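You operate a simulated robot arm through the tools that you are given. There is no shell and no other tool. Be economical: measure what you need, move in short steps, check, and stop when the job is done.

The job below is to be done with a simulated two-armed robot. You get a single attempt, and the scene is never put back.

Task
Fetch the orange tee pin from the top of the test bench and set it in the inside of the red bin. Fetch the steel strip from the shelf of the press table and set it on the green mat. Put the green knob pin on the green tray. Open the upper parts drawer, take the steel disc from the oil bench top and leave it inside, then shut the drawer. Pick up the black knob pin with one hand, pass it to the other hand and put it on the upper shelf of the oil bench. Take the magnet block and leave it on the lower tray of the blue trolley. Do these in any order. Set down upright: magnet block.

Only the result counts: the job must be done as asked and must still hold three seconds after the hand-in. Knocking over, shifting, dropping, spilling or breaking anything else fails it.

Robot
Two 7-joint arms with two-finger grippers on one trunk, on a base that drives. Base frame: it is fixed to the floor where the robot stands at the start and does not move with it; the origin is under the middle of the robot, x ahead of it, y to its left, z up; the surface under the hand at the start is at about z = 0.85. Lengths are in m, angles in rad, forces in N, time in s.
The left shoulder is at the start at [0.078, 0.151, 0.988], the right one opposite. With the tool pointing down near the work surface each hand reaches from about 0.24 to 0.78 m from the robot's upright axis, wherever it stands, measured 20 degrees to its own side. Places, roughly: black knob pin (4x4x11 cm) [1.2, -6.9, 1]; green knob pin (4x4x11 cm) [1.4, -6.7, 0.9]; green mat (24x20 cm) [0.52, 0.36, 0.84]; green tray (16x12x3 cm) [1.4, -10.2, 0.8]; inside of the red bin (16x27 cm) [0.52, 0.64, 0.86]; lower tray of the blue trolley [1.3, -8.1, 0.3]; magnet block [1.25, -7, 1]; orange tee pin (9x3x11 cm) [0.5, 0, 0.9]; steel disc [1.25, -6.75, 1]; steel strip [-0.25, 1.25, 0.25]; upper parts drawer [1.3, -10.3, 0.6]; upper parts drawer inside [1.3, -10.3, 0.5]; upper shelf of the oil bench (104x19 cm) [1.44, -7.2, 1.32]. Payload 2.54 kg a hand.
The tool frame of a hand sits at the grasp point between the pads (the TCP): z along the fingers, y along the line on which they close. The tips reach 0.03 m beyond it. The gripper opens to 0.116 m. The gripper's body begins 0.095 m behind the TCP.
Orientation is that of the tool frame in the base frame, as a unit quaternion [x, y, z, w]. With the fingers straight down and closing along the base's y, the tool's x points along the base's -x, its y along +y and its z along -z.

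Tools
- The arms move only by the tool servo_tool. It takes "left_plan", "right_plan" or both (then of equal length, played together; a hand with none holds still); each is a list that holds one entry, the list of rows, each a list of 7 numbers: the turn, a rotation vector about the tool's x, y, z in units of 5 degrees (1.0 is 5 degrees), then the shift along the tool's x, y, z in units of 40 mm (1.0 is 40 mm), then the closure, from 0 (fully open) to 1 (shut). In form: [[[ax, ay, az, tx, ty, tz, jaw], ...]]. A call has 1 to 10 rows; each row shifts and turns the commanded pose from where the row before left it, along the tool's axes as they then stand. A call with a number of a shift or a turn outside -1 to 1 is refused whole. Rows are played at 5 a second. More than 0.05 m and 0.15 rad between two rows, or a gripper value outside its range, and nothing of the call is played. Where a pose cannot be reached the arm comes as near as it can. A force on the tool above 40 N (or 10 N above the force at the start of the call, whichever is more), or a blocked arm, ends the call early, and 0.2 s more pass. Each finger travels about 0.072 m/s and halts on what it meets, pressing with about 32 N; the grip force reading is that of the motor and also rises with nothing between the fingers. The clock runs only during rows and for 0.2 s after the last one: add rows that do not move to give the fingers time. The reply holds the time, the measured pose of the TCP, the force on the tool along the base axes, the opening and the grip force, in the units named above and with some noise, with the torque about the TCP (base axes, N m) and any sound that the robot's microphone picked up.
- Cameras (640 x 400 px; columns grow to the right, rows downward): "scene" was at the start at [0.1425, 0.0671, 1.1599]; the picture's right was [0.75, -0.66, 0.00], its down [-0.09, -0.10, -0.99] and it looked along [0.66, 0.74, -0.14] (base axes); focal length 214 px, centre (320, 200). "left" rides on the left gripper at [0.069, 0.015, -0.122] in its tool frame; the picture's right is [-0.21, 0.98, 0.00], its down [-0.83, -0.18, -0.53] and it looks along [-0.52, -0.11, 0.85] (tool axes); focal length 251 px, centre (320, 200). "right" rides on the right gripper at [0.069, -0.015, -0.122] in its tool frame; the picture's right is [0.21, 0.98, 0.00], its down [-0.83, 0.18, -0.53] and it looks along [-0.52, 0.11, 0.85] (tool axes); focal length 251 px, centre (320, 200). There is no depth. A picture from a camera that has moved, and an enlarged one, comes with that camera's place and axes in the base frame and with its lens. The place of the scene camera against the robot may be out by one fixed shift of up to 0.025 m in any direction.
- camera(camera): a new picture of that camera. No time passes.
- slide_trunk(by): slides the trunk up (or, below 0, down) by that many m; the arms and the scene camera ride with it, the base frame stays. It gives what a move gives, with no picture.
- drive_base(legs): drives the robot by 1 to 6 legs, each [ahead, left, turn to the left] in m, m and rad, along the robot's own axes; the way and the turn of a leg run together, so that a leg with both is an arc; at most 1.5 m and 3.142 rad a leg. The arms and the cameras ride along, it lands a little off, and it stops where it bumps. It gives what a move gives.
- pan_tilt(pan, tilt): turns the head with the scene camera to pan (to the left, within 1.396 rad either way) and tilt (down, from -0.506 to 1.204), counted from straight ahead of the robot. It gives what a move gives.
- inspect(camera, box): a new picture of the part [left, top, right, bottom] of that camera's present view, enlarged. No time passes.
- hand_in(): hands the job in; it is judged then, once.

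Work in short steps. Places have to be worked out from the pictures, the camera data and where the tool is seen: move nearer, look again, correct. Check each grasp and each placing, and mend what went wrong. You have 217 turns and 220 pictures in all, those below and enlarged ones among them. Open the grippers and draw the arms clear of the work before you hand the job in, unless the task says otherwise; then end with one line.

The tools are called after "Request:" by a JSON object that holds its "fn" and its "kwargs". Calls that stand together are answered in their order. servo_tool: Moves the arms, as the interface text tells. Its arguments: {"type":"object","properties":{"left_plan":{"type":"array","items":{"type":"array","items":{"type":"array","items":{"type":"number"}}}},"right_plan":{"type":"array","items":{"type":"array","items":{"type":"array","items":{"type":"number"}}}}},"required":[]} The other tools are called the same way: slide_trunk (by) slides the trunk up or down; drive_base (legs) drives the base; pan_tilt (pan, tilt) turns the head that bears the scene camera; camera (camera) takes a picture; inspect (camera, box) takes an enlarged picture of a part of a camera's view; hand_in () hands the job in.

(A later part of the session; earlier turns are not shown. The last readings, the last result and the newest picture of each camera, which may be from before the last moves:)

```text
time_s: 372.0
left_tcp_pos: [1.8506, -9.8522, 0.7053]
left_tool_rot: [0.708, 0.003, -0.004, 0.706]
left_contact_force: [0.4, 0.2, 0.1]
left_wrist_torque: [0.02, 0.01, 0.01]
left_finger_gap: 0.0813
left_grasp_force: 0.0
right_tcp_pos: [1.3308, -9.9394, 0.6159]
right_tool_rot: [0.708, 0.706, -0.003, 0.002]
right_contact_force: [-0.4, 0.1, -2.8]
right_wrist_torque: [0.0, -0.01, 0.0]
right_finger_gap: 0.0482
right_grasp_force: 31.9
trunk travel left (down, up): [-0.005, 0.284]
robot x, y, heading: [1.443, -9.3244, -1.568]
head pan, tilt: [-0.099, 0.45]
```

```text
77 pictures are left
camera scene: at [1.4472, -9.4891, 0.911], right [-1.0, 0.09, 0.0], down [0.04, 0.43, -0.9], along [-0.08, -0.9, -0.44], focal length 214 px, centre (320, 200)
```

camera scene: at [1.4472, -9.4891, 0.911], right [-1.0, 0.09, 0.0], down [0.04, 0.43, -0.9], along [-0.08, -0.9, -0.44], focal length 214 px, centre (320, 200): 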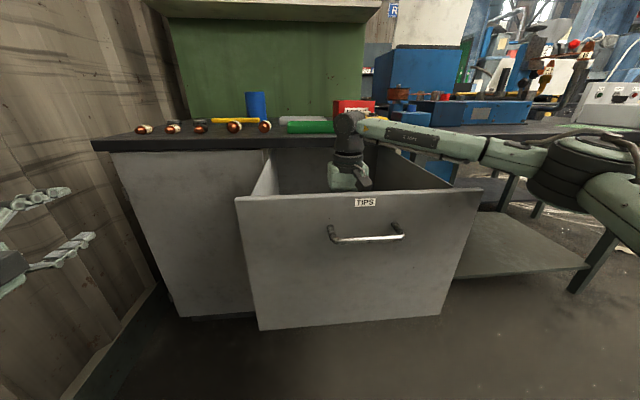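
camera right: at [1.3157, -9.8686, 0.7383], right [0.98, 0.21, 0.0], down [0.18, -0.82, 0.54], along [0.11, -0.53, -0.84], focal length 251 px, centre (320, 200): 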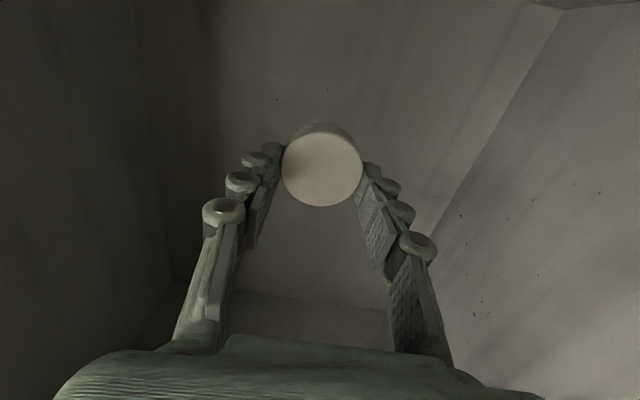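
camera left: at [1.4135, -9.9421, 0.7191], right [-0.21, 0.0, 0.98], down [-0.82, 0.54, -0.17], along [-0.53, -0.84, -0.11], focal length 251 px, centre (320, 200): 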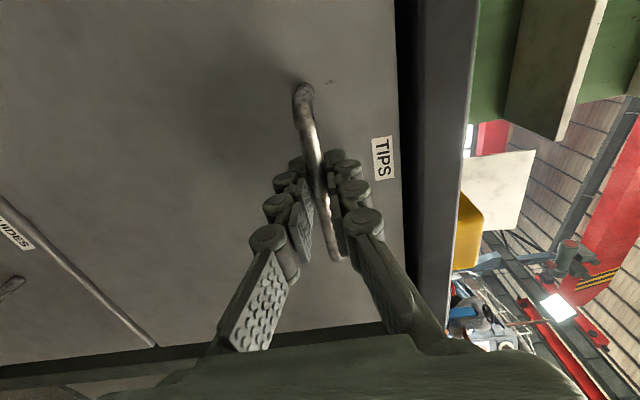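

The forearm passes just over the drawer's side, so I raise the trunk to lift the elbow, then lower the hand again.

Request:
{"fn": "slide_trunk", "kwargs": {"by": 0.24}}

Request:
{"fn": "servo_tool", "kwargs": {"right_plan": [[[0, 0, 0, 0, 0, 0.7, 1], [0, 0, 0, 0, 0, 0.7, 1], [0, 0, 0, 0, 0, 0.7, 1], [0, 0, 0, 0, 0, 0.7, 1], [0, 0, 0, 0, 0, 0.7, 1], [0, 0, 0, 0, 0, 0.7, 1], [0, 0, 0, 0, 0, 0.7, 1], [0, 0, 0, 0, 0, 0.7, 1], [0, 0, 0, 0, 0, 0.5, 1], [0, 0, 0, 0, 0, 0, 1]]]}}

Request:
{"fn": "pan_tilt", "kwargs": {"pan": -0.2, "tilt": 0.7}}

Request:
{"fn": "camera", "kwargs": {"camera": "scene"}}

```text
time_s: 374.5
left_tcp_pos: [1.8517, -9.8522, 0.9452]
left_tool_rot: [0.709, 0.004, -0.004, 0.706]
left_contact_force: [0.4, -0.2, 0.0]
left_wrist_torque: [-0.03, 0.02, -0.04]
left_finger_gap: 0.0813
left_grasp_force: 0.1
right_tcp_pos: [1.3305, -9.9387, 0.8557]
right_tool_rot: [0.708, 0.706, -0.003, 0.002]
right_contact_force: [-0.6, -0.2, -2.8]
right_wrist_torque: [0.01, 0.02, 0.01]
right_finger_gap: 0.0481
right_grasp_force: 31.8
trunk travel left (down, up): [-0.245, 0.044]
robot x, y, heading: [1.4428, -9.326, -1.569]
head pan, tilt: [-0.099, 0.45]
```

```text
time_s: 376.7
left_tcp_pos: [1.8522, -9.8537, 0.9451]
left_tool_rot: [0.709, 0.003, -0.004, 0.706]
left_contact_force: [0.3, 0.0, 0.3]
left_wrist_torque: [0.03, 0.02, -0.01]
left_finger_gap: 0.081
left_grasp_force: 0.0
right_tcp_pos: [1.3299, -9.9413, 0.6125]
right_tool_rot: [0.708, 0.706, -0.002, 0.003]
right_contact_force: [-0.1, 0.0, -2.3]
right_wrist_torque: [0.0, -0.01, 0.0]
right_finger_gap: 0.0482
right_grasp_force: 31.4
trunk travel left (down, up): [-0.245, 0.044]
robot x, y, heading: [1.4406, -9.3298, -1.569]
head pan, tilt: [-0.099, 0.45]
```

```text
time_s: 377.5
left_tcp_pos: [1.8509, -9.854, 0.9458]
left_tool_rot: [0.709, 0.003, -0.004, 0.706]
left_contact_force: [0.8, 0.0, -0.5]
left_wrist_torque: [-0.03, 0.01, 0.03]
left_finger_gap: 0.0812
left_grasp_force: 0.1
right_tcp_pos: [1.3294, -9.9417, 0.6131]
right_tool_rot: [0.708, 0.706, -0.003, 0.003]
right_contact_force: [-0.1, 0.3, -2.2]
right_wrist_torque: [-0.01, -0.02, 0.02]
right_finger_gap: 0.0481
right_grasp_force: 31.9
trunk travel left (down, up): [-0.245, 0.044]
robot x, y, heading: [1.4456, -9.3281, -1.566]
head pan, tilt: [-0.201, 0.7]
```

```text
76 pictures are left
camera scene: at [1.4393, -9.481, 1.129], right [-0.98, 0.19, 0.0], down [0.13, 0.63, -0.77], along [-0.15, -0.75, -0.64], focal length 214 px, centre (320, 200)
```

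scene: 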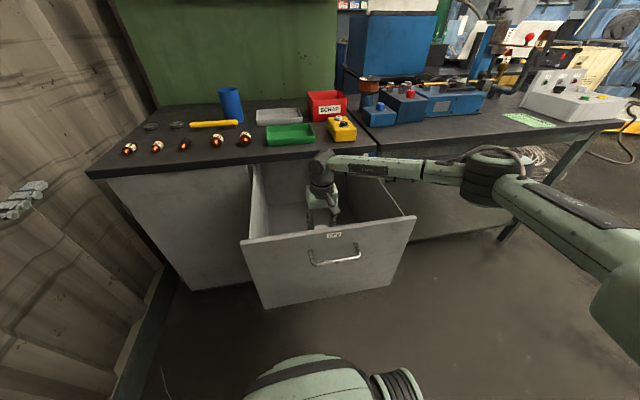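

Disc is visible inside. I raise the trunk the last 4 cm and lower the hand toward the floor in steps, watching force.

Request:
{"fn": "slide_trunk", "kwargs": {"by": 0.042}}

Request:
{"fn": "servo_tool", "kwargs": {"right_plan": [[[0, 0, 0, 0, 0, 0.7, 1], [0, 0, 0, 0, 0, 0.7, 1], [0, 0, 0, 0, 0, 0.6, 1], [0, 0, 0, 0, 0, 0.5, 1], [0, 0, 0, 0, 0, 0.4, 1], [0, 0, 0, 0, 0, 0, 1]]]}}

Request:
{"fn": "camera", "kwargs": {"camera": "scene"}}

Request:
{"fn": "camera", "kwargs": {"camera": "right"}}

```text
time_s: 378.4
left_tcp_pos: [1.8522, -9.8542, 0.9875]
left_tool_rot: [0.708, 0.004, -0.004, 0.706]
left_contact_force: [0.5, 0.5, -0.8]
left_wrist_torque: [-0.02, -0.02, -0.02]
left_finger_gap: 0.0813
left_grasp_force: 0.0
right_tcp_pos: [1.3295, -9.9421, 0.6547]
right_tool_rot: [0.708, 0.706, -0.002, 0.002]
right_contact_force: [1.1, -0.1, -3.8]
right_wrist_torque: [-0.01, 0.0, -0.01]
right_finger_gap: 0.0484
right_grasp_force: 31.5
trunk travel left (down, up): [-0.287, 0.002]
robot x, y, heading: [1.4445, -9.3286, -1.565]
head pan, tilt: [-0.201, 0.7]
```

```text
time_s: 379.8
left_tcp_pos: [1.8515, -9.8532, 0.987]
left_tool_rot: [0.709, 0.004, -0.004, 0.705]
left_contact_force: [0.1, -0.4, 0.4]
left_wrist_torque: [-0.02, 0.03, -0.03]
left_finger_gap: 0.0813
left_grasp_force: 0.1
right_tcp_pos: [1.3291, -9.9418, 0.5397]
right_tool_rot: [0.708, 0.706, -0.002, 0.002]
right_contact_force: [0.6, -0.3, -3.0]
right_wrist_torque: [0.01, -0.01, 0.0]
right_finger_gap: 0.0481
right_grasp_force: 31.9
trunk travel left (down, up): [-0.287, 0.002]
robot x, y, heading: [1.4432, -9.328, -1.567]
head pan, tilt: [-0.201, 0.7]
```

```text
75 pictures are left
camera scene: at [1.4393, -9.481, 1.1709], right [-0.98, 0.19, 0.0], down [0.13, 0.63, -0.76], along [-0.15, -0.75, -0.64], focal length 214 px, centre (320, 200)
```

scene: 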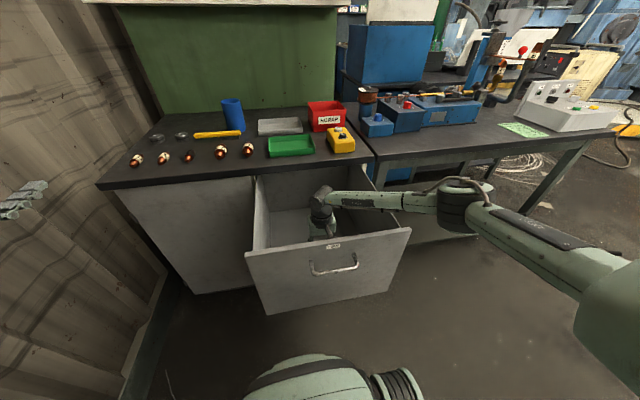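

```text
74 pictures are left
camera right: at [1.3151, -9.8715, 0.6611], right [0.98, 0.21, 0.0], down [0.18, -0.82, 0.54], along [0.11, -0.53, -0.84], focal length 251 px, centre (320, 200)
```

right: 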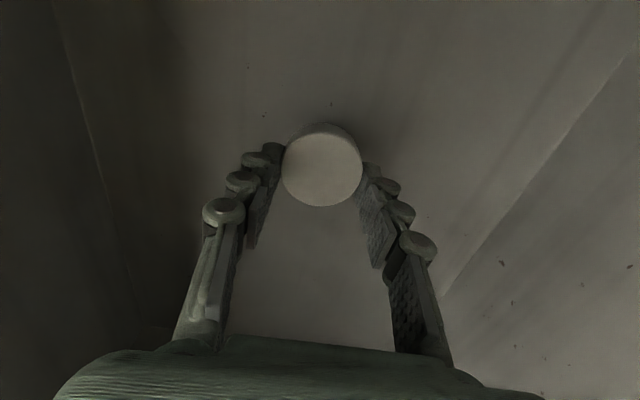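

I enlarge to check forearm clearance over the drawer's side.

Request:
{"fn": "inspect", "kwargs": {"camera": "scene", "box": [240, 160, 480, 320]}}

```text
2.50 times, centred on (360, 240) of scene
camera zoom: at [1.4393, -9.481, 1.1709], right [-0.98, 0.19, 0.0], down [0.13, 0.63, -0.76], along [-0.15, -0.75, -0.64], focal length 536 px, centre (220, 100)
```

zoom: 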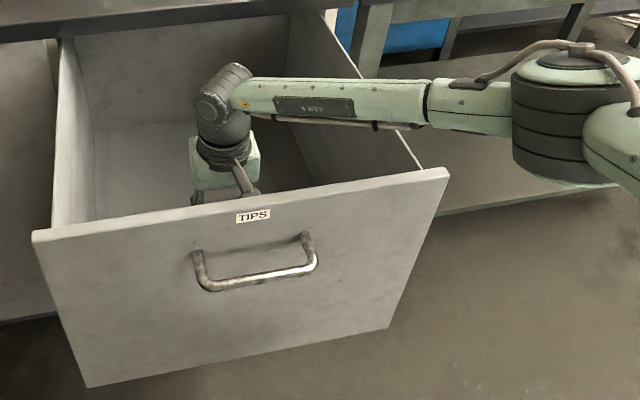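

By estimate the forearm clears the front-right corner by ~4 cm. I lower 2.5 cm more in small steps.

Request:
{"fn": "servo_tool", "kwargs": {"right_plan": [[[0, 0, 0, 0, 0, 0.2, 1], [0, 0, 0, 0, 0, 0.2, 1], [0, 0, 0, 0, 0, 0.2, 1], [0, 0, 0, 0, 0, 0, 1]]]}}

```text
time_s: 380.8
left_tcp_pos: [1.8522, -9.8518, 0.9873]
left_tool_rot: [0.708, 0.003, -0.004, 0.706]
left_contact_force: [-0.1, -0.6, -0.3]
left_wrist_torque: [0.01, 0.03, 0.0]
left_finger_gap: 0.0811
left_grasp_force: 0.1
right_tcp_pos: [1.3307, -9.9433, 0.515]
right_tool_rot: [0.708, 0.706, -0.003, 0.002]
right_contact_force: [-0.2, -0.8, -2.0]
right_wrist_torque: [-0.02, -0.03, -0.01]
right_finger_gap: 0.0483
right_grasp_force: 32.1
trunk travel left (down, up): [-0.287, 0.002]
robot x, y, heading: [1.4431, -9.3295, -1.569]
head pan, tilt: [-0.201, 0.7]
```

Request:
{"fn": "servo_tool", "kwargs": {"right_plan": [[[0, 0, 0, 0, 0, 0.15, 1], [0, 0, 0, 0, 0, 0.15, 1], [0, 0, 0, 0, 0, 0, 1]]]}}

Request:
{"fn": "camera", "kwargs": {"camera": "right"}}

Request:
{"fn": "inspect", "kwargs": {"camera": "scene", "box": [240, 160, 480, 320]}}

```text
time_s: 381.6
left_tcp_pos: [1.8519, -9.8541, 0.9872]
left_tool_rot: [0.709, 0.003, -0.004, 0.705]
left_contact_force: [-0.9, 0.6, 0.2]
left_wrist_torque: [0.02, -0.02, 0.01]
left_finger_gap: 0.0814
left_grasp_force: 0.0
right_tcp_pos: [1.3306, -9.9421, 0.5027]
right_tool_rot: [0.708, 0.706, -0.003, 0.003]
right_contact_force: [0.1, 0.4, -3.6]
right_wrist_torque: [-0.01, 0.02, 0.01]
right_finger_gap: 0.0478
right_grasp_force: 31.7
trunk travel left (down, up): [-0.287, 0.002]
robot x, y, heading: [1.4435, -9.3257, -1.568]
head pan, tilt: [-0.201, 0.7]
```

```text
72 pictures are left
camera right: at [1.3157, -9.8723, 0.6256], right [0.98, 0.21, 0.0], down [0.18, -0.82, 0.54], along [0.11, -0.53, -0.84], focal length 251 px, centre (320, 200)
```

right: 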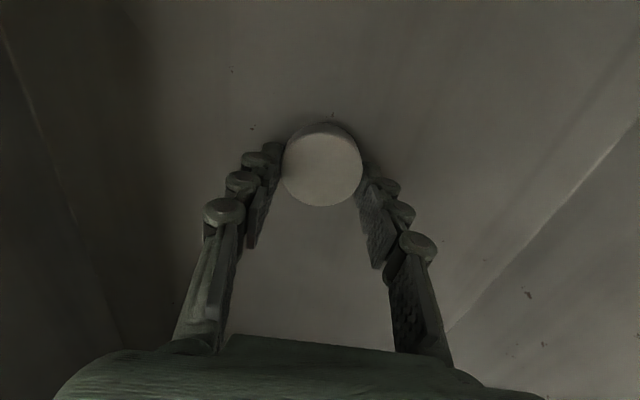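

```text
2.50 times, centred on (360, 240) of scene
camera zoom: at [1.4393, -9.481, 1.1709], right [-0.98, 0.19, 0.0], down [0.13, 0.63, -0.76], along [-0.15, -0.75, -0.64], focal length 536 px, centre (220, 100)
```

zoom: 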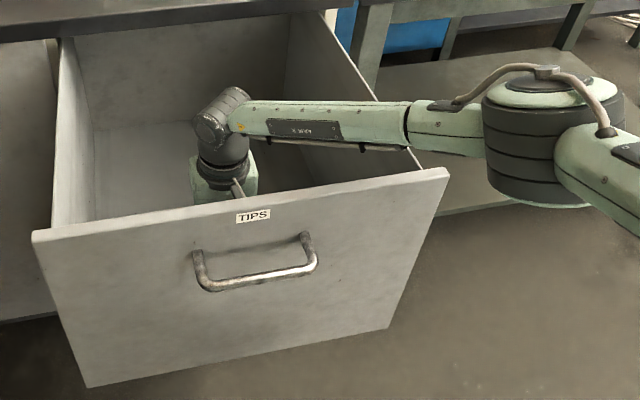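

Close to the floor now. Small steps until contact.

Request:
{"fn": "servo_tool", "kwargs": {"right_plan": [[[0, 0, 0, 0, 0, 0.1, 1], [0, 0, 0, 0, 0, 0.1, 1], [0, 0, 0, 0, 0, 0.1, 1], [0, 0, 0, 0, 0, 0, 1]]]}}

```text
time_s: 382.6
left_tcp_pos: [1.8518, -9.851, 0.989]
left_tool_rot: [0.707, 0.002, -0.005, 0.707]
left_contact_force: [-0.8, 1.0, -0.3]
left_wrist_torque: [-0.01, -0.01, -0.01]
left_finger_gap: 0.0813
left_grasp_force: 0.0
right_tcp_pos: [1.3294, -9.946, 0.4951]
right_tool_rot: [0.708, 0.706, -0.005, 0.005]
right_contact_force: [-3.9, -1.2, 27.4]
right_wrist_torque: [-0.32, 0.14, 0.0]
right_finger_gap: 0.0482
right_grasp_force: 32.3
trunk travel left (down, up): [-0.287, 0.002]
robot x, y, heading: [1.4396, -9.3288, -1.571]
head pan, tilt: [-0.201, 0.7]
```

Disc is on the drawer floor. I relieve, open and rise straight out.

Request:
{"fn": "servo_tool", "kwargs": {"right_plan": [[[0, 0, 0, 0, 0, -0.06, 1], [0, 0, 0, 0, 0, 0, 0.6], [0, 0, 0, 0, 0, 0, 0.35], [0, 0, 0, 0, 0, 0, 0.3], [0, 0, 0, 0, 0, 0, 0.3]]]}}

Request:
{"fn": "servo_tool", "kwargs": {"right_plan": [[[0, 0, 0, 0, 0, -0.6, 0.3], [0, 0, 0, 0, 0, -0.9, 0.3], [0, 0, 0, 0, 0, -0.9, 0.3], [0, 0, 0, 0, 0, -0.9, 0.3], [0, 0, 0, 0, 0, -0.9, 0.3], [0, 0, 0, 0, 0, -0.9, 0.3], [0, 0, 0, 0, 0, -0.9, 0.3], [0, 0, 0, 0, 0, -0.9, 0.3], [0, 0, 0, 0, 0, -0.9, 0.3], [0, 0, 0, 0, 0, -0.9, 0.3]]]}}

Request:
{"fn": "camera", "kwargs": {"camera": "right"}}

Request:
{"fn": "camera", "kwargs": {"camera": "scene"}}

```text
time_s: 383.8
left_tcp_pos: [1.8511, -9.8522, 0.9868]
left_tool_rot: [0.708, 0.003, -0.004, 0.706]
left_contact_force: [0.3, -0.3, -1.0]
left_wrist_torque: [0.02, -0.02, 0.04]
left_finger_gap: 0.081
left_grasp_force: 0.0
right_tcp_pos: [1.3286, -9.9425, 0.4922]
right_tool_rot: [0.709, 0.705, -0.002, 0.002]
right_contact_force: [0.0, -0.2, -0.4]
right_wrist_torque: [0.0, -0.01, 0.0]
right_finger_gap: 0.0813
right_grasp_force: 0.0
trunk travel left (down, up): [-0.287, 0.002]
robot x, y, heading: [1.4436, -9.3246, -1.568]
head pan, tilt: [-0.201, 0.7]
```

```text
time_s: 385.9
left_tcp_pos: [1.853, -9.8522, 0.9871]
left_tool_rot: [0.708, 0.004, -0.004, 0.706]
left_contact_force: [1.0, -0.7, -0.2]
left_wrist_torque: [0.01, 0.01, 0.02]
left_finger_gap: 0.081
left_grasp_force: 0.1
right_tcp_pos: [1.3301, -9.9408, 0.8404]
right_tool_rot: [0.707, 0.707, -0.003, 0.002]
right_contact_force: [-0.2, -0.4, -0.3]
right_wrist_torque: [-0.02, -0.03, 0.0]
right_finger_gap: 0.0812
right_grasp_force: 0.1
trunk travel left (down, up): [-0.287, 0.002]
robot x, y, heading: [1.443, -9.3296, -1.567]
head pan, tilt: [-0.201, 0.7]
```

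```text
70 pictures are left
camera right: at [1.3163, -9.8707, 0.9637], right [0.98, 0.21, 0.0], down [0.18, -0.82, 0.54], along [0.11, -0.53, -0.84], focal length 251 px, centre (320, 200)
```

right: 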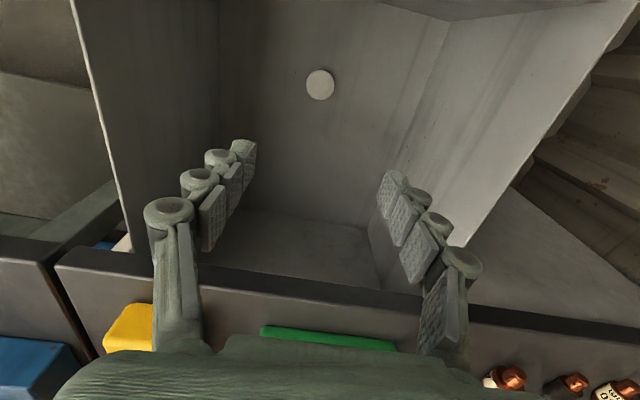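

```text
69 pictures are left
camera scene: at [1.4394, -9.4806, 1.171], right [-0.98, 0.19, 0.0], down [0.13, 0.63, -0.77], along [-0.15, -0.75, -0.64], focal length 214 px, centre (320, 200)
```

scene: 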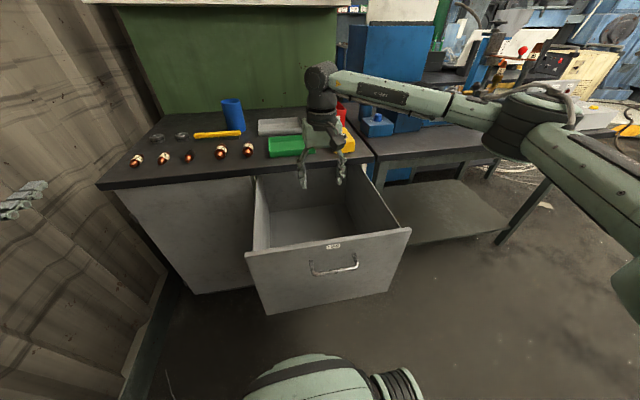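

The disc lies in the drawer. I close the right fingers, back off, lower the fist in front of the handle, and push the drawer shut by driving ahead.

Request:
{"fn": "servo_tool", "kwargs": {"right_plan": [[[0, 0, 0, 0, 0, -0.9, 1], [0, 0, 0, 0, 0, -0.9, 1], [0, 0, 0, 0, 0.15, 0, 1], [0, 0, 0, 0, 0.15, 0, 1], [0, 0, 0, 0, 0, 0, 1], [0, 0, 0, 0, 0, 0, 1]]]}}

Request:
{"fn": "drive_base", "kwargs": {"legs": [[-0.27, 0, 0]]}}

Request:
{"fn": "servo_tool", "kwargs": {"right_plan": [[[0, 0, 0, 0, 0, 0.8, 1], [0, 0, 0, 0, 0, 0.8, 1], [0, 0, 0, 0, 0, 0.8, 1], [0, 0, 0, 0, 0, 0.8, 1], [0, 0, 0, 0, 0, 0.8, 1], [0, 0, 0, 0, 0, 0.8, 1], [0, 0, 0, 0, 0, 0, 1]]]}}

Request:
{"fn": "camera", "kwargs": {"camera": "right"}}

Request:
{"fn": "camera", "kwargs": {"camera": "scene"}}

```text
time_s: 387.4
left_tcp_pos: [1.8508, -9.8539, 0.9867]
left_tool_rot: [0.708, 0.003, -0.004, 0.706]
left_contact_force: [0.5, 0.9, 0.3]
left_wrist_torque: [-0.01, 0.03, -0.02]
left_finger_gap: 0.0813
left_grasp_force: 0.0
right_tcp_pos: [1.3422, -9.9414, 0.9112]
right_tool_rot: [0.708, 0.706, -0.003, 0.002]
right_contact_force: [0.8, 0.0, 0.4]
right_wrist_torque: [0.02, 0.0, 0.0]
right_finger_gap: 0.0001
right_grasp_force: 28.7
trunk travel left (down, up): [-0.287, 0.002]
robot x, y, heading: [1.4416, -9.3278, -1.564]
head pan, tilt: [-0.201, 0.7]
```

```text
time_s: 389.3
left_tcp_pos: [1.8484, -9.5817, 0.9868]
left_tool_rot: [0.708, 0.002, -0.004, 0.706]
left_contact_force: [0.1, -0.2, -0.4]
left_wrist_torque: [0.01, 0.0, 0.0]
left_finger_gap: 0.0812
left_grasp_force: 0.0
right_tcp_pos: [1.3395, -9.6679, 0.9124]
right_tool_rot: [0.709, 0.706, -0.002, 0.002]
right_contact_force: [1.1, 0.8, 1.2]
right_wrist_torque: [0.01, -0.01, 0.01]
right_finger_gap: 0.0
right_grasp_force: 27.9
trunk travel left (down, up): [-0.287, 0.002]
robot x, y, heading: [1.4426, -9.0571, -1.569]
head pan, tilt: [-0.201, 0.7]
```

```text
time_s: 390.9
left_tcp_pos: [1.8494, -9.5816, 0.9866]
left_tool_rot: [0.708, 0.002, -0.004, 0.706]
left_contact_force: [-0.4, 0.5, 0.4]
left_wrist_torque: [0.02, 0.03, 0.01]
left_finger_gap: 0.0811
left_grasp_force: 0.0
right_tcp_pos: [1.339, -9.6714, 0.721]
right_tool_rot: [0.709, 0.705, -0.002, 0.002]
right_contact_force: [0.3, 1.0, 0.8]
right_wrist_torque: [-0.01, -0.01, 0.04]
right_finger_gap: 0.0001
right_grasp_force: 28.5
trunk travel left (down, up): [-0.287, 0.002]
robot x, y, heading: [1.441, -9.0566, -1.57]
head pan, tilt: [-0.201, 0.7]
```

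```text
68 pictures are left
camera right: at [1.3261, -9.6011, 0.8434], right [0.98, 0.21, 0.0], down [0.18, -0.82, 0.54], along [0.11, -0.53, -0.84], focal length 251 px, centre (320, 200)
```

right: 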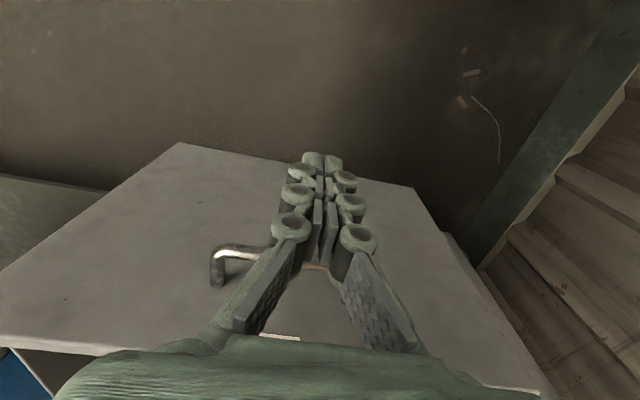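

```text
67 pictures are left
camera scene: at [1.438, -9.2079, 1.171], right [-0.98, 0.2, 0.0], down [0.13, 0.63, -0.76], along [-0.15, -0.75, -0.64], focal length 214 px, centre (320, 200)
```

scene: 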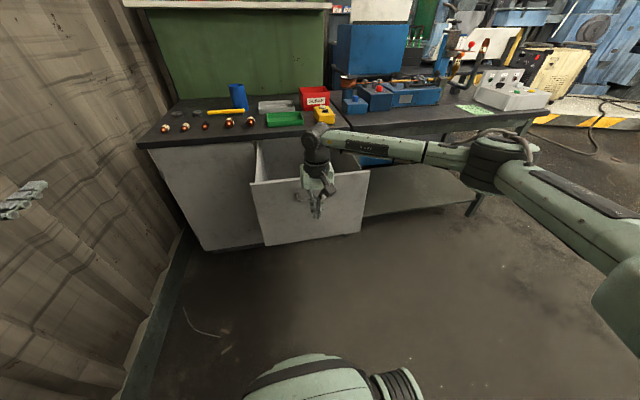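

The fist is right in front of the handle. I drive ahead to push the drawer in.

Request:
{"fn": "drive_base", "kwargs": {"legs": [[0.3, 0, 0]]}}

Request:
{"fn": "camera", "kwargs": {"camera": "scene"}}

```text
time_s: 393.0
left_tcp_pos: [1.8506, -9.8875, 0.9869]
left_tool_rot: [0.708, 0.003, -0.004, 0.706]
left_contact_force: [0.8, -0.8, -0.2]
left_wrist_torque: [-0.02, 0.03, -0.01]
left_finger_gap: 0.0812
left_grasp_force: 0.1
right_tcp_pos: [1.3416, -9.978, 0.7215]
right_tool_rot: [0.708, 0.706, -0.002, 0.003]
right_contact_force: [0.0, 0.1, 0.0]
right_wrist_torque: [-0.02, 0.0, -0.01]
right_finger_gap: 0.0
right_grasp_force: 28.0
trunk travel left (down, up): [-0.287, 0.002]
robot x, y, heading: [1.4419, -9.3599, -1.565]
head pan, tilt: [-0.201, 0.7]
```

```text
66 pictures are left
camera scene: at [1.4392, -9.5143, 1.1709], right [-0.98, 0.2, 0.0], down [0.13, 0.63, -0.76], along [-0.15, -0.75, -0.64], focal length 214 px, centre (320, 200)
```

scene: 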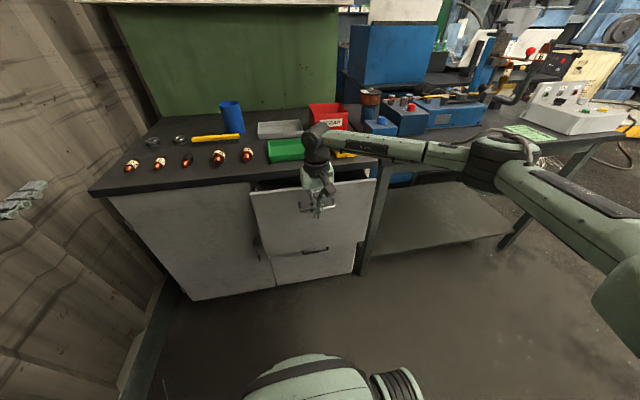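

Nearly shut. I push another 8 cm, then finish gently with the arm.

Request:
{"fn": "drive_base", "kwargs": {"legs": [[0.075, 0, 0]]}}

Request:
{"fn": "servo_tool", "kwargs": {"right_plan": [[[0, 0, 0, -0.2, 0, 0, 1], [0, 0, 0, -0.2, 0, 0, 1], [0, 0, 0, -0.2, 0, 0, 1], [0, 0, 0, -0.2, 0, 0, 1], [0, 0, 0, 0, 0, 0, 1]]]}}

Request:
{"fn": "camera", "kwargs": {"camera": "scene"}}

```text
time_s: 394.0
left_tcp_pos: [1.8513, -9.9615, 0.9874]
left_tool_rot: [0.709, 0.003, -0.005, 0.706]
left_contact_force: [-1.0, -0.6, 0.4]
left_wrist_torque: [0.01, 0.0, 0.0]
left_finger_gap: 0.0812
left_grasp_force: 0.0
right_tcp_pos: [1.3421, -10.0522, 0.722]
right_tool_rot: [0.709, 0.705, -0.002, 0.002]
right_contact_force: [-0.2, -0.1, -0.3]
right_wrist_torque: [-0.01, 0.01, 0.02]
right_finger_gap: 0.0
right_grasp_force: 28.0
trunk travel left (down, up): [-0.287, 0.002]
robot x, y, heading: [1.4412, -9.436, -1.566]
head pan, tilt: [-0.201, 0.7]
```

```text
time_s: 394.6
left_tcp_pos: [1.8509, -9.9598, 0.9873]
left_tool_rot: [0.708, 0.003, -0.005, 0.706]
left_contact_force: [0.6, -1.3, 0.0]
left_wrist_torque: [0.0, -0.01, -0.01]
left_finger_gap: 0.0814
left_grasp_force: 0.0
right_tcp_pos: [1.3436, -10.0558, 0.7196]
right_tool_rot: [0.706, 0.708, 0.003, -0.008]
right_contact_force: [0.4, 8.8, 1.4]
right_wrist_torque: [0.1, 0.08, 0.04]
right_finger_gap: 0.006
right_grasp_force: 28.8
trunk travel left (down, up): [-0.287, 0.002]
robot x, y, heading: [1.4462, -9.4331, -1.565]
head pan, tilt: [-0.201, 0.7]
stopped in row 2 (right hand): the force on the tool passed its limit at 48 N (the readings are from after the stop); the commanded pose is now the measured one
```

```text
65 pictures are left
camera scene: at [1.4394, -9.5873, 1.1709], right [-0.98, 0.2, 0.0], down [0.13, 0.63, -0.76], along [-0.15, -0.75, -0.64], focal length 214 px, centre (320, 200)
```

scene: 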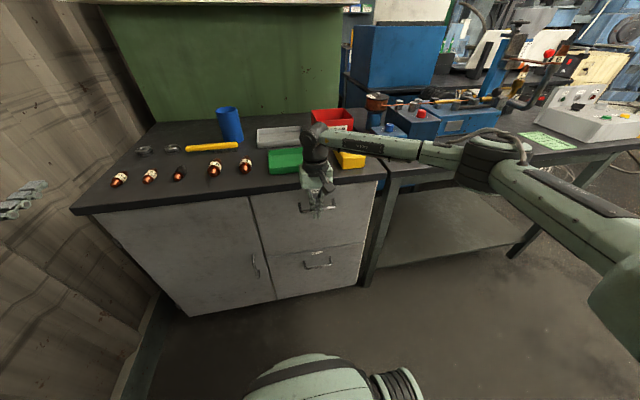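

A firm stop: the drawer appears shut. I back away and verify.

Request:
{"fn": "drive_base", "kwargs": {"legs": [[-0.3, 0, 0]]}}

Request:
{"fn": "servo_tool", "kwargs": {"right_plan": [[[0, 0, 0, 0, 0, -0.9, 0], [0, 0, 0, 0, 0, -0.9, 0], [0, 0, 0, 0, 0, -0.9, 0], [0, 0, 0, 0, 0, -0.9, 0], [0, 0, 0, 0.5, 0, -0.9, 0], [0, 0, 0, 0.5, 0, -0.9, 0], [0, 0, 0, 0.5, 0, -0.9, 0], [0, 0, 0, 0.5, 0, -0.9, 0]]]}}

Request:
{"fn": "pan_tilt", "kwargs": {"pan": -0.1, "tilt": 0.6}}

Request:
{"fn": "inspect", "kwargs": {"camera": "scene", "box": [180, 60, 460, 260]}}

```text
time_s: 396.6
left_tcp_pos: [1.8526, -9.6542, 0.9874]
left_tool_rot: [0.708, 0.005, -0.003, 0.707]
left_contact_force: [-0.7, 0.5, -0.5]
left_wrist_torque: [0.0, 0.01, 0.0]
left_finger_gap: 0.0814
left_grasp_force: 0.0
right_tcp_pos: [1.3444, -9.7534, 0.7194]
right_tool_rot: [0.704, 0.71, 0.003, -0.005]
right_contact_force: [0.3, 0.6, 0.6]
right_wrist_torque: [-0.01, -0.04, 0.0]
right_finger_gap: 0.0
right_grasp_force: 28.8
trunk travel left (down, up): [-0.287, 0.002]
robot x, y, heading: [1.4414, -9.1274, -1.561]
head pan, tilt: [-0.201, 0.7]
```

```text
time_s: 398.4
left_tcp_pos: [1.8524, -9.6533, 0.9873]
left_tool_rot: [0.708, 0.006, -0.003, 0.706]
left_contact_force: [0.0, 0.9, 0.1]
left_wrist_torque: [0.02, 0.03, -0.02]
left_finger_gap: 0.081
left_grasp_force: 0.1
right_tcp_pos: [1.3473, -9.6759, 1.0109]
right_tool_rot: [0.705, 0.71, 0.002, -0.006]
right_contact_force: [0.3, -0.9, 0.1]
right_wrist_torque: [0.01, 0.0, 0.02]
right_finger_gap: 0.1161
right_grasp_force: 0.1
trunk travel left (down, up): [-0.287, 0.002]
robot x, y, heading: [1.4403, -9.1262, -1.562]
head pan, tilt: [-0.201, 0.7]
```

```text
time_s: 399.1
left_tcp_pos: [1.8532, -9.6533, 0.9865]
left_tool_rot: [0.708, 0.005, -0.002, 0.706]
left_contact_force: [0.2, 0.4, 0.3]
left_wrist_torque: [0.01, 0.0, 0.03]
left_finger_gap: 0.0817
left_grasp_force: 0.1
right_tcp_pos: [1.3468, -9.6768, 1.0106]
right_tool_rot: [0.705, 0.709, 0.003, -0.006]
right_contact_force: [0.4, -0.1, 0.0]
right_wrist_torque: [0.0, 0.0, 0.01]
right_finger_gap: 0.1158
right_grasp_force: 0.1
trunk travel left (down, up): [-0.287, 0.002]
robot x, y, heading: [1.4399, -9.1319, -1.562]
head pan, tilt: [-0.099, 0.6]
```

```text
2.00 times, centred on (320, 160) of scene
camera zoom: at [1.4466, -9.2872, 1.1796], right [-1.0, 0.09, 0.0], down [0.05, 0.56, -0.82], along [-0.07, -0.82, -0.57], focal length 429 px, centre (320, 280)
```

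zoom: 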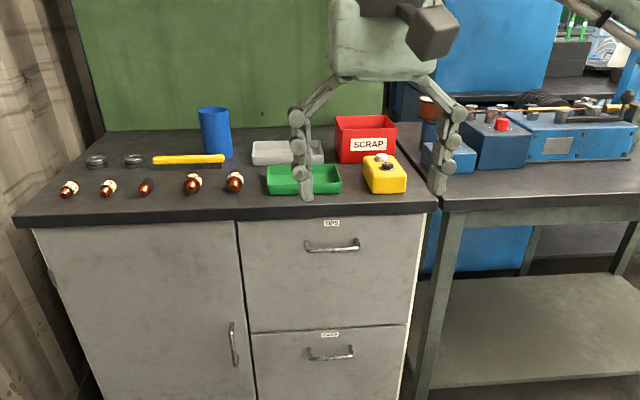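

The drawer is flush shut. Now for the green pin: I drive back to the oil bench.

Request:
{"fn": "drive_base", "kwargs": {"legs": [[0, -1.2, 0], [0, 0, 1.562], [0, 1.4, 0], [0, 1.02, 0]]}}

Request:
{"fn": "pan_tilt", "kwargs": {"pan": 0, "tilt": 0.5}}

Request:
{"fn": "camera", "kwargs": {"camera": "scene"}}

```text
time_s: 438.3
left_tcp_pos: [0.6417, -6.2329, 0.9869]
left_tool_rot: [0.485, 0.517, 0.509, 0.489]
left_contact_force: [-0.3, -0.1, -0.6]
left_wrist_torque: [0.0, -0.03, 0.0]
left_finger_gap: 0.0814
left_grasp_force: 0.0
right_tcp_pos: [0.688, -6.7371, 1.0102]
right_tool_rot: [-0.027, 1.0, -0.003, -0.006]
right_contact_force: [0.1, -0.2, 0.5]
right_wrist_torque: [0.0, -0.01, 0.0]
right_finger_gap: 0.1159
right_grasp_force: 0.1
trunk travel left (down, up): [-0.287, 0.002]
robot x, y, heading: [0.135, -6.6729, 0.058]
head pan, tilt: [-0.099, 0.6]
```

```text
time_s: 438.9
left_tcp_pos: [0.641, -6.2349, 0.9878]
left_tool_rot: [0.486, 0.517, 0.509, 0.488]
left_contact_force: [-0.7, -0.6, 0.3]
left_wrist_torque: [0.0, 0.02, 0.05]
left_finger_gap: 0.0817
left_grasp_force: 0.1
right_tcp_pos: [0.689, -6.7376, 1.0104]
right_tool_rot: [-0.028, 1.0, -0.002, -0.006]
right_contact_force: [0.0, -0.1, -0.1]
right_wrist_torque: [0.0, -0.01, 0.03]
right_finger_gap: 0.1162
right_grasp_force: 0.1
trunk travel left (down, up): [-0.287, 0.002]
robot x, y, heading: [0.1356, -6.6688, 0.058]
head pan, tilt: [0.0, 0.499]
```

```text
63 pictures are left
camera scene: at [0.3088, -6.6637, 1.1886], right [0.06, -1.0, 0.0], down [-0.48, -0.03, -0.88], along [0.88, 0.05, -0.48], focal length 214 px, centre (320, 200)
```

scene: 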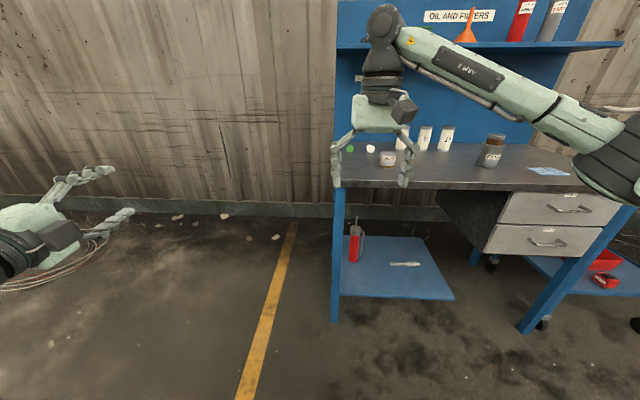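

I drive in (correcting heading), with the right jaw half-closed, and look down at the green pin.

Request:
{"fn": "drive_base", "kwargs": {"legs": [[0, 0, -0.058], [0.52, -0.03, 0]]}}

Request:
{"fn": "servo_tool", "kwargs": {"right_plan": [[[0, 0, 0, 0, 0, 0, 0.4], [0, 0, 0, 0, 0, 0, 0.4], [0, 0, 0, 0, 0, 0, 0.4]]]}}

Request:
{"fn": "camera", "kwargs": {"camera": "right"}}

```text
time_s: 442.4
left_tcp_pos: [1.1781, -6.2959, 0.9868]
left_tool_rot: [0.5, 0.502, 0.494, 0.504]
left_contact_force: [0.7, -0.2, 0.0]
left_wrist_torque: [0.01, -0.02, -0.01]
left_finger_gap: 0.0813
left_grasp_force: 0.2
right_tcp_pos: [1.1949, -6.8019, 1.0113]
right_tool_rot: [0.003, 1.0, -0.002, -0.007]
right_contact_force: [0.7, 0.4, -0.7]
right_wrist_torque: [-0.01, 0.03, 0.01]
right_finger_gap: 0.1155
right_grasp_force: 0.2
trunk travel left (down, up): [-0.287, 0.002]
robot x, y, heading: [0.6508, -6.7021, -0.003]
head pan, tilt: [0.0, 0.499]
```

```text
time_s: 443.2
left_tcp_pos: [1.1779, -6.2957, 0.9881]
left_tool_rot: [0.5, 0.501, 0.494, 0.504]
left_contact_force: [1.0, -0.8, -0.5]
left_wrist_torque: [0.03, -0.02, 0.02]
left_finger_gap: 0.0809
left_grasp_force: 0.0
right_tcp_pos: [1.1953, -6.8019, 1.0102]
right_tool_rot: [0.003, 1.0, -0.002, -0.006]
right_contact_force: [0.1, 0.1, 0.3]
right_wrist_torque: [0.0, 0.03, 0.02]
right_finger_gap: 0.0697
right_grasp_force: 0.0
trunk travel left (down, up): [-0.287, 0.002]
robot x, y, heading: [0.6478, -6.7023, -0.003]
head pan, tilt: [0.0, 0.499]
```

```text
62 pictures are left
camera right: at [1.1277, -6.8158, 1.1344], right [-0.21, 0.98, 0.0], down [0.83, 0.18, 0.52], along [0.51, 0.11, -0.85], focal length 251 px, centre (320, 200)
```

right: 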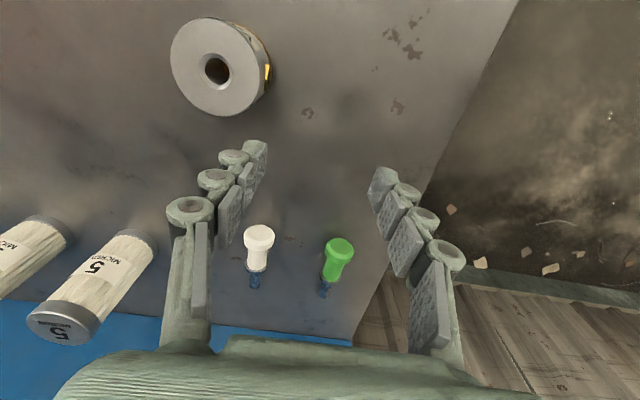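

Green pin: knob (1.353, -6.741), lying along +x at y≈-6.74. I drive 4 cm closer and move the half-open jaw in above its green body.

Request:
{"fn": "drive_base", "kwargs": {"legs": [[0.04, 0, 0]]}}

Request:
{"fn": "servo_tool", "kwargs": {"right_plan": [[[0, 0, 0, -0.3, 0.75, 0.5, 0.4], [0, 0, 0, -0.5, 0.75, 0.5, 0.4], [0, 0, 0, -0.6, 0, 0.45, 0.4], [0, 0, 0, -0.6, 0, 0, 0.4], [0, 0, 0, -0.6, 0, 0, 0.4], [0, 0, 0, -0.6, 0, 0, 0.4], [0, 0, 0, 0, 0, 0, 0.4]]]}}

Request:
{"fn": "camera", "kwargs": {"camera": "right"}}

Request:
{"fn": "inspect", "kwargs": {"camera": "scene", "box": [220, 60, 460, 220]}}

```text
time_s: 444.1
left_tcp_pos: [1.2181, -6.2962, 0.9856]
left_tool_rot: [0.5, 0.502, 0.495, 0.504]
left_contact_force: [0.1, 0.4, 0.2]
left_wrist_torque: [-0.03, 0.0, -0.02]
left_finger_gap: 0.0811
left_grasp_force: 0.2
right_tcp_pos: [1.2358, -6.8016, 1.0094]
right_tool_rot: [0.003, 1.0, -0.003, -0.007]
right_contact_force: [0.6, -0.5, -0.1]
right_wrist_torque: [0.02, 0.02, 0.0]
right_finger_gap: 0.0694
right_grasp_force: 0.2
trunk travel left (down, up): [-0.287, 0.002]
robot x, y, heading: [0.6863, -6.7032, -0.0]
head pan, tilt: [0.0, 0.499]
```

```text
time_s: 445.7
left_tcp_pos: [1.2171, -6.2954, 0.9886]
left_tool_rot: [0.5, 0.501, 0.494, 0.504]
left_contact_force: [0.0, -0.9, 1.0]
left_wrist_torque: [0.0, 0.02, 0.01]
left_finger_gap: 0.0812
left_grasp_force: 0.1
right_tcp_pos: [1.3625, -6.7449, 0.9517]
right_tool_rot: [0.003, 1.0, -0.003, -0.006]
right_contact_force: [0.1, 0.4, -1.3]
right_wrist_torque: [0.0, 0.01, -0.01]
right_finger_gap: 0.0698
right_grasp_force: 0.1
trunk travel left (down, up): [-0.287, 0.002]
robot x, y, heading: [0.6847, -6.7017, -0.003]
head pan, tilt: [0.0, 0.499]
```

```text
61 pictures are left
camera right: at [1.2946, -6.7581, 1.0752], right [-0.21, 0.98, 0.0], down [0.83, 0.18, 0.52], along [0.51, 0.11, -0.85], focal length 251 px, centre (320, 200)
```

right: 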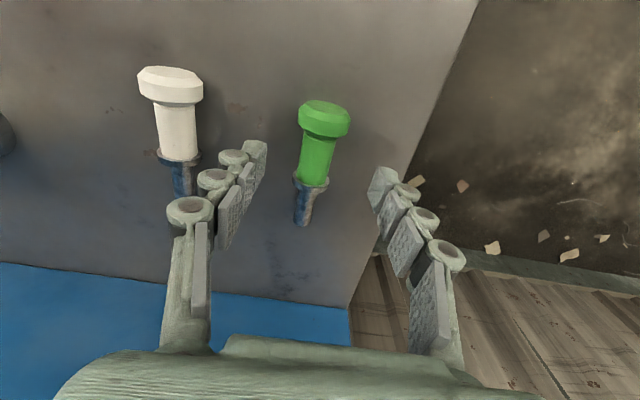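

```text
2.50 times, centred on (340, 140) of scene
camera zoom: at [0.8598, -6.7043, 1.1887], right [0.0, -1.0, 0.0], down [-0.48, 0.0, -0.88], along [0.88, 0.0, -0.48], focal length 536 px, centre (270, 350)
```

zoom: 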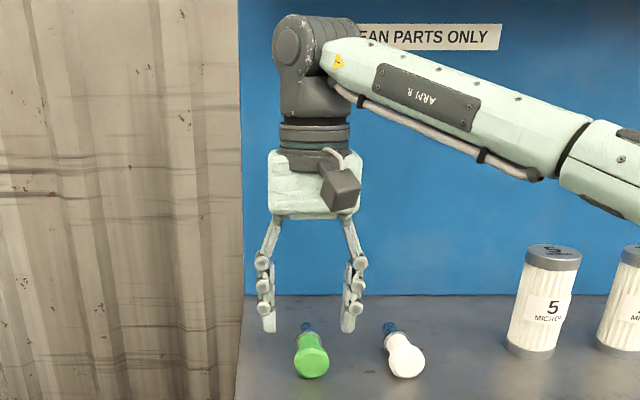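

Body centre ≈ (1.376, -6.744), axis along x. I shift 1.5 cm, lower to z≈0.914 and close.

Request:
{"fn": "servo_tool", "kwargs": {"right_plan": [[[0, 0, 0, -0.4, 0, 0, 0.4], [0, 0, 0, 0, 0, 0.5, 0.4], [0, 0, 0, 0, 0, 0.4, 0.4], [0, 0, 0, 0, 0, 0, 0.4]]]}}

Request:
{"fn": "servo_tool", "kwargs": {"right_plan": [[[0, 0, 0, 0, 0, 0, 1], [0, 0, 0, 0, 0, 0, 1], [0, 0, 0, 0, 0, 0, 1], [0, 0, 0, 0, 0, 0, 1], [0, 0, 0, 0, 0, 0, 1], [0, 0, 0, 0, 0, 0, 1]]]}}

Request:
{"fn": "camera", "kwargs": {"camera": "right"}}

```text
time_s: 446.7
left_tcp_pos: [1.2159, -6.2966, 0.9866]
left_tool_rot: [0.5, 0.502, 0.495, 0.503]
left_contact_force: [0.4, -0.1, -0.4]
left_wrist_torque: [0.01, 0.01, 0.0]
left_finger_gap: 0.0811
left_grasp_force: 0.0
right_tcp_pos: [1.3777, -6.7403, 0.9163]
right_tool_rot: [0.003, 1.0, -0.002, -0.006]
right_contact_force: [0.1, 0.7, -0.8]
right_wrist_torque: [-0.01, 0.03, 0.01]
right_finger_gap: 0.0698
right_grasp_force: 0.0
trunk travel left (down, up): [-0.287, 0.002]
robot x, y, heading: [0.6879, -6.7021, -0.0]
head pan, tilt: [0.0, 0.499]
```

```text
time_s: 448.1
left_tcp_pos: [1.2164, -6.296, 0.9875]
left_tool_rot: [0.5, 0.502, 0.494, 0.504]
left_contact_force: [-0.6, -0.2, 0.1]
left_wrist_torque: [-0.01, 0.0, 0.05]
left_finger_gap: 0.0811
left_grasp_force: 0.0
right_tcp_pos: [1.3766, -6.7405, 0.9159]
right_tool_rot: [0.002, 1.0, -0.002, -0.006]
right_contact_force: [-0.2, 0.8, -0.3]
right_wrist_torque: [-0.04, 0.06, 0.01]
right_finger_gap: 0.0281
right_grasp_force: 31.9
trunk travel left (down, up): [-0.287, 0.002]
robot x, y, heading: [0.6863, -6.7045, -0.003]
head pan, tilt: [0.0, 0.499]
```

```text
59 pictures are left
camera right: at [1.3102, -6.7553, 1.0397], right [-0.21, 0.98, 0.0], down [0.83, 0.18, 0.52], along [0.51, 0.11, -0.85], focal length 251 px, centre (320, 200)
```

right: 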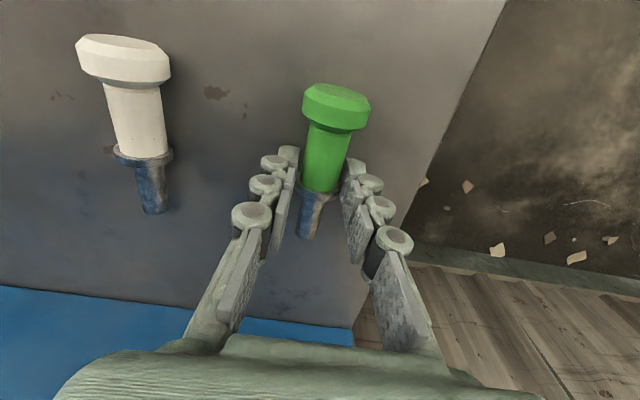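

Gripped on the 28 mm body. I lift slightly, draw back out from under the shelf, then raise.

Request:
{"fn": "servo_tool", "kwargs": {"right_plan": [[[0, 0, 0, 0, 0, -0.4, 1], [0, 0, 0, 0, 0, -0.5, 1], [0, 0, 0, 0.3, 0, -0.4, 1], [0, 0, 0, 0.8, 0, -0.2, 1], [0, 0, 0, 0.8, 0, -0.2, 1], [0, 0, 0, 0.8, 0, -0.5, 1], [0, 0, 0, 0.8, 0, -0.8, 1], [0, 0, 0, 0, 0, 0, 1]]]}}

Request:
{"fn": "camera", "kwargs": {"camera": "right"}}

Request:
{"fn": "camera", "kwargs": {"camera": "scene"}}

```text
time_s: 449.9
left_tcp_pos: [1.2166, -6.2961, 0.9877]
left_tool_rot: [0.5, 0.501, 0.495, 0.504]
left_contact_force: [0.6, -0.3, -0.2]
left_wrist_torque: [0.0, -0.01, -0.02]
left_finger_gap: 0.0814
left_grasp_force: 0.1
right_tcp_pos: [1.2421, -6.7423, 1.0348]
right_tool_rot: [0.003, 1.0, -0.002, -0.006]
right_contact_force: [0.3, 0.4, -1.1]
right_wrist_torque: [-0.02, -0.01, -0.01]
right_finger_gap: 0.0283
right_grasp_force: 32.3
trunk travel left (down, up): [-0.287, 0.002]
robot x, y, heading: [0.6896, -6.7001, 0.001]
head pan, tilt: [0.0, 0.499]
```

```text
58 pictures are left
camera right: at [1.1744, -6.7565, 1.1591], right [-0.21, 0.98, 0.0], down [0.83, 0.18, 0.52], along [0.51, 0.11, -0.85], focal length 251 px, centre (320, 200)
```

right: 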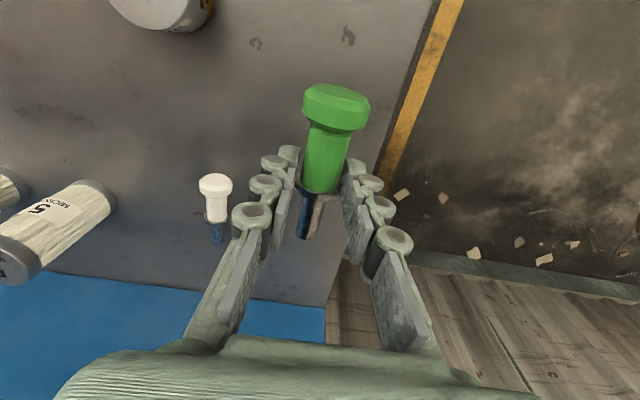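

```text
57 pictures are left
camera scene: at [0.8601, -6.7043, 1.1886], right [0.0, -1.0, 0.0], down [-0.48, 0.0, -0.88], along [0.88, 0.0, -0.48], focal length 214 px, centre (320, 200)
```

scene: 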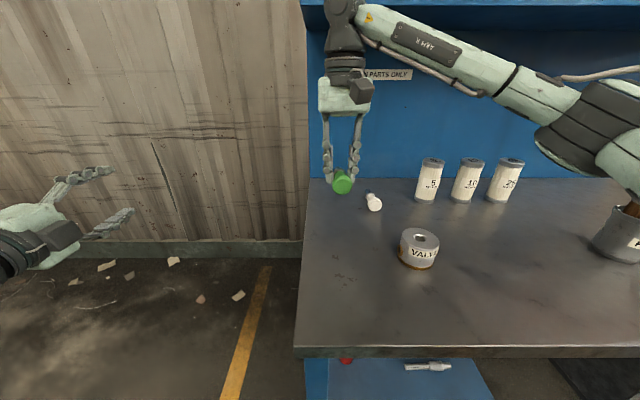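

Green pin is secure. I drive back toward the green tray.

Request:
{"fn": "drive_base", "kwargs": {"legs": [[-0.48, 0, 0], [0, -1.4, 0], [0, -1.03, 0], [0, 0, -1.57]]}}

Request:
{"fn": "drive_base", "kwargs": {"legs": [[0, 1.25, 0]]}}

Request:
{"fn": "servo_tool", "kwargs": {"right_plan": [[[0, 0, 1, 0, 0, 0, 1], [0, 0, 1, 0, 0, 0, 1], [0, 0, 1, 0, 0, 0, 1], [0, 0, 1, 0, 0, 0, 1], [0, 0, 1, 0, 0, 0, 1], [0, 0, 1, 0, 0, 0, 1], [0, 0, 1, 0, 0, 0, 1], [0, 0, 1, 0, 0, 0, 1], [0, 0, 1, 0, 0, 0, 1]]]}}

Request:
{"fn": "servo_tool", "kwargs": {"right_plan": [[[0, 0, 1, 0, 0, 0, 1], [0, 0, 1, 0, 0, 0, 1], [0, 0, 1, 0, 0, 0, 1], [0, 0, 1, 0, 0, 0, 1], [0, 0, 1, 0, 0, 0, 1], [0, 0, 1, 0, 0, 0, 1], [0, 0, 1, 0, 0, 0, 1], [0, 0, 1, 0, 0, 0, 1], [0, 0, 1, 0, 0, 0, 1]]]}}

Request:
{"fn": "camera", "kwargs": {"camera": "scene"}}

```text
time_s: 479.4
left_tcp_pos: [0.7395, -9.6079, 0.9879]
left_tool_rot: [0.708, 0.024, 0.016, 0.706]
left_contact_force: [-0.2, -0.7, -0.5]
left_wrist_torque: [-0.02, 0.02, -0.01]
left_finger_gap: 0.081
left_grasp_force: 0.1
right_tcp_pos: [0.2953, -9.6623, 1.0351]
right_tool_rot: [0.686, 0.727, 0.003, -0.006]
right_contact_force: [-0.6, 0.5, -0.8]
right_wrist_torque: [-0.04, 0.0, 0.02]
right_finger_gap: 0.0283
right_grasp_force: 31.7
trunk travel left (down, up): [-0.287, 0.002]
robot x, y, heading: [0.2954, -9.1083, -1.507]
head pan, tilt: [0.0, 0.499]
```

```text
time_s: 491.7
left_tcp_pos: [1.9698, -9.5762, 0.9878]
left_tool_rot: [0.708, 0.008, 0.001, 0.706]
left_contact_force: [-0.3, -0.3, -0.5]
left_wrist_torque: [-0.03, 0.03, -0.02]
left_finger_gap: 0.0812
left_grasp_force: 0.0
right_tcp_pos: [1.5236, -9.61, 1.035]
right_tool_rot: [0.702, 0.712, 0.002, -0.006]
right_contact_force: [0.2, 0.1, -1.5]
right_wrist_torque: [-0.01, 0.02, 0.0]
right_finger_gap: 0.0283
right_grasp_force: 32.3
trunk travel left (down, up): [-0.287, 0.002]
robot x, y, heading: [1.5494, -9.0561, -1.548]
head pan, tilt: [0.0, 0.499]
```

```text
time_s: 493.7
left_tcp_pos: [1.9694, -9.5758, 0.9874]
left_tool_rot: [0.708, 0.008, 0.001, 0.706]
left_contact_force: [1.0, 0.9, 0.9]
left_wrist_torque: [0.01, 0.0, -0.02]
left_finger_gap: 0.0811
left_grasp_force: 0.0
right_tcp_pos: [1.5249, -9.6103, 1.0363]
right_tool_rot: [0.921, 0.389, 0.0, -0.007]
right_contact_force: [-0.4, 0.3, -1.6]
right_wrist_torque: [-0.02, 0.01, -0.01]
right_finger_gap: 0.0285
right_grasp_force: 32.2
trunk travel left (down, up): [-0.287, 0.002]
robot x, y, heading: [1.5556, -9.0552, -1.549]
head pan, tilt: [0.0, 0.499]
```

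```text
time_s: 495.7
left_tcp_pos: [1.9689, -9.5759, 0.9868]
left_tool_rot: [0.708, 0.008, 0.0, 0.706]
left_contact_force: [0.0, -0.2, -0.5]
left_wrist_torque: [0.0, -0.04, -0.05]
left_finger_gap: 0.0808
left_grasp_force: 0.1
right_tcp_pos: [1.5246, -9.6093, 1.036]
right_tool_rot: [1.0, 0.008, -0.002, -0.006]
right_contact_force: [-0.3, -0.2, -1.0]
right_wrist_torque: [0.01, -0.01, -0.01]
right_finger_gap: 0.0282
right_grasp_force: 32.0
trunk travel left (down, up): [-0.287, 0.002]
robot x, y, heading: [1.5528, -9.0596, -1.547]
head pan, tilt: [0.0, 0.499]
```

```text
56 pictures are left
camera scene: at [1.5692, -9.217, 1.1886], right [-1.0, -0.02, 0.0], down [-0.01, 0.48, -0.88], along [0.02, -0.88, -0.48], focal length 214 px, centre (320, 200)
```

scene: 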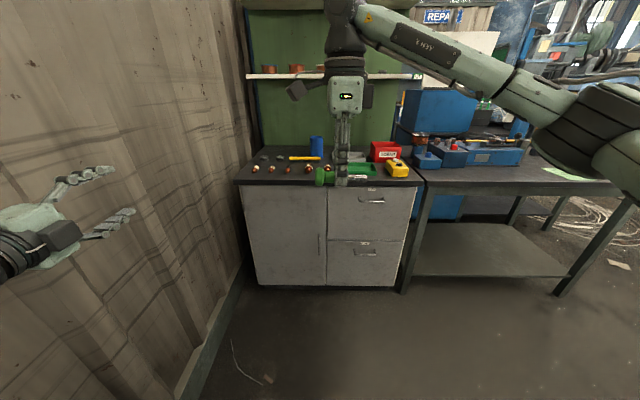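

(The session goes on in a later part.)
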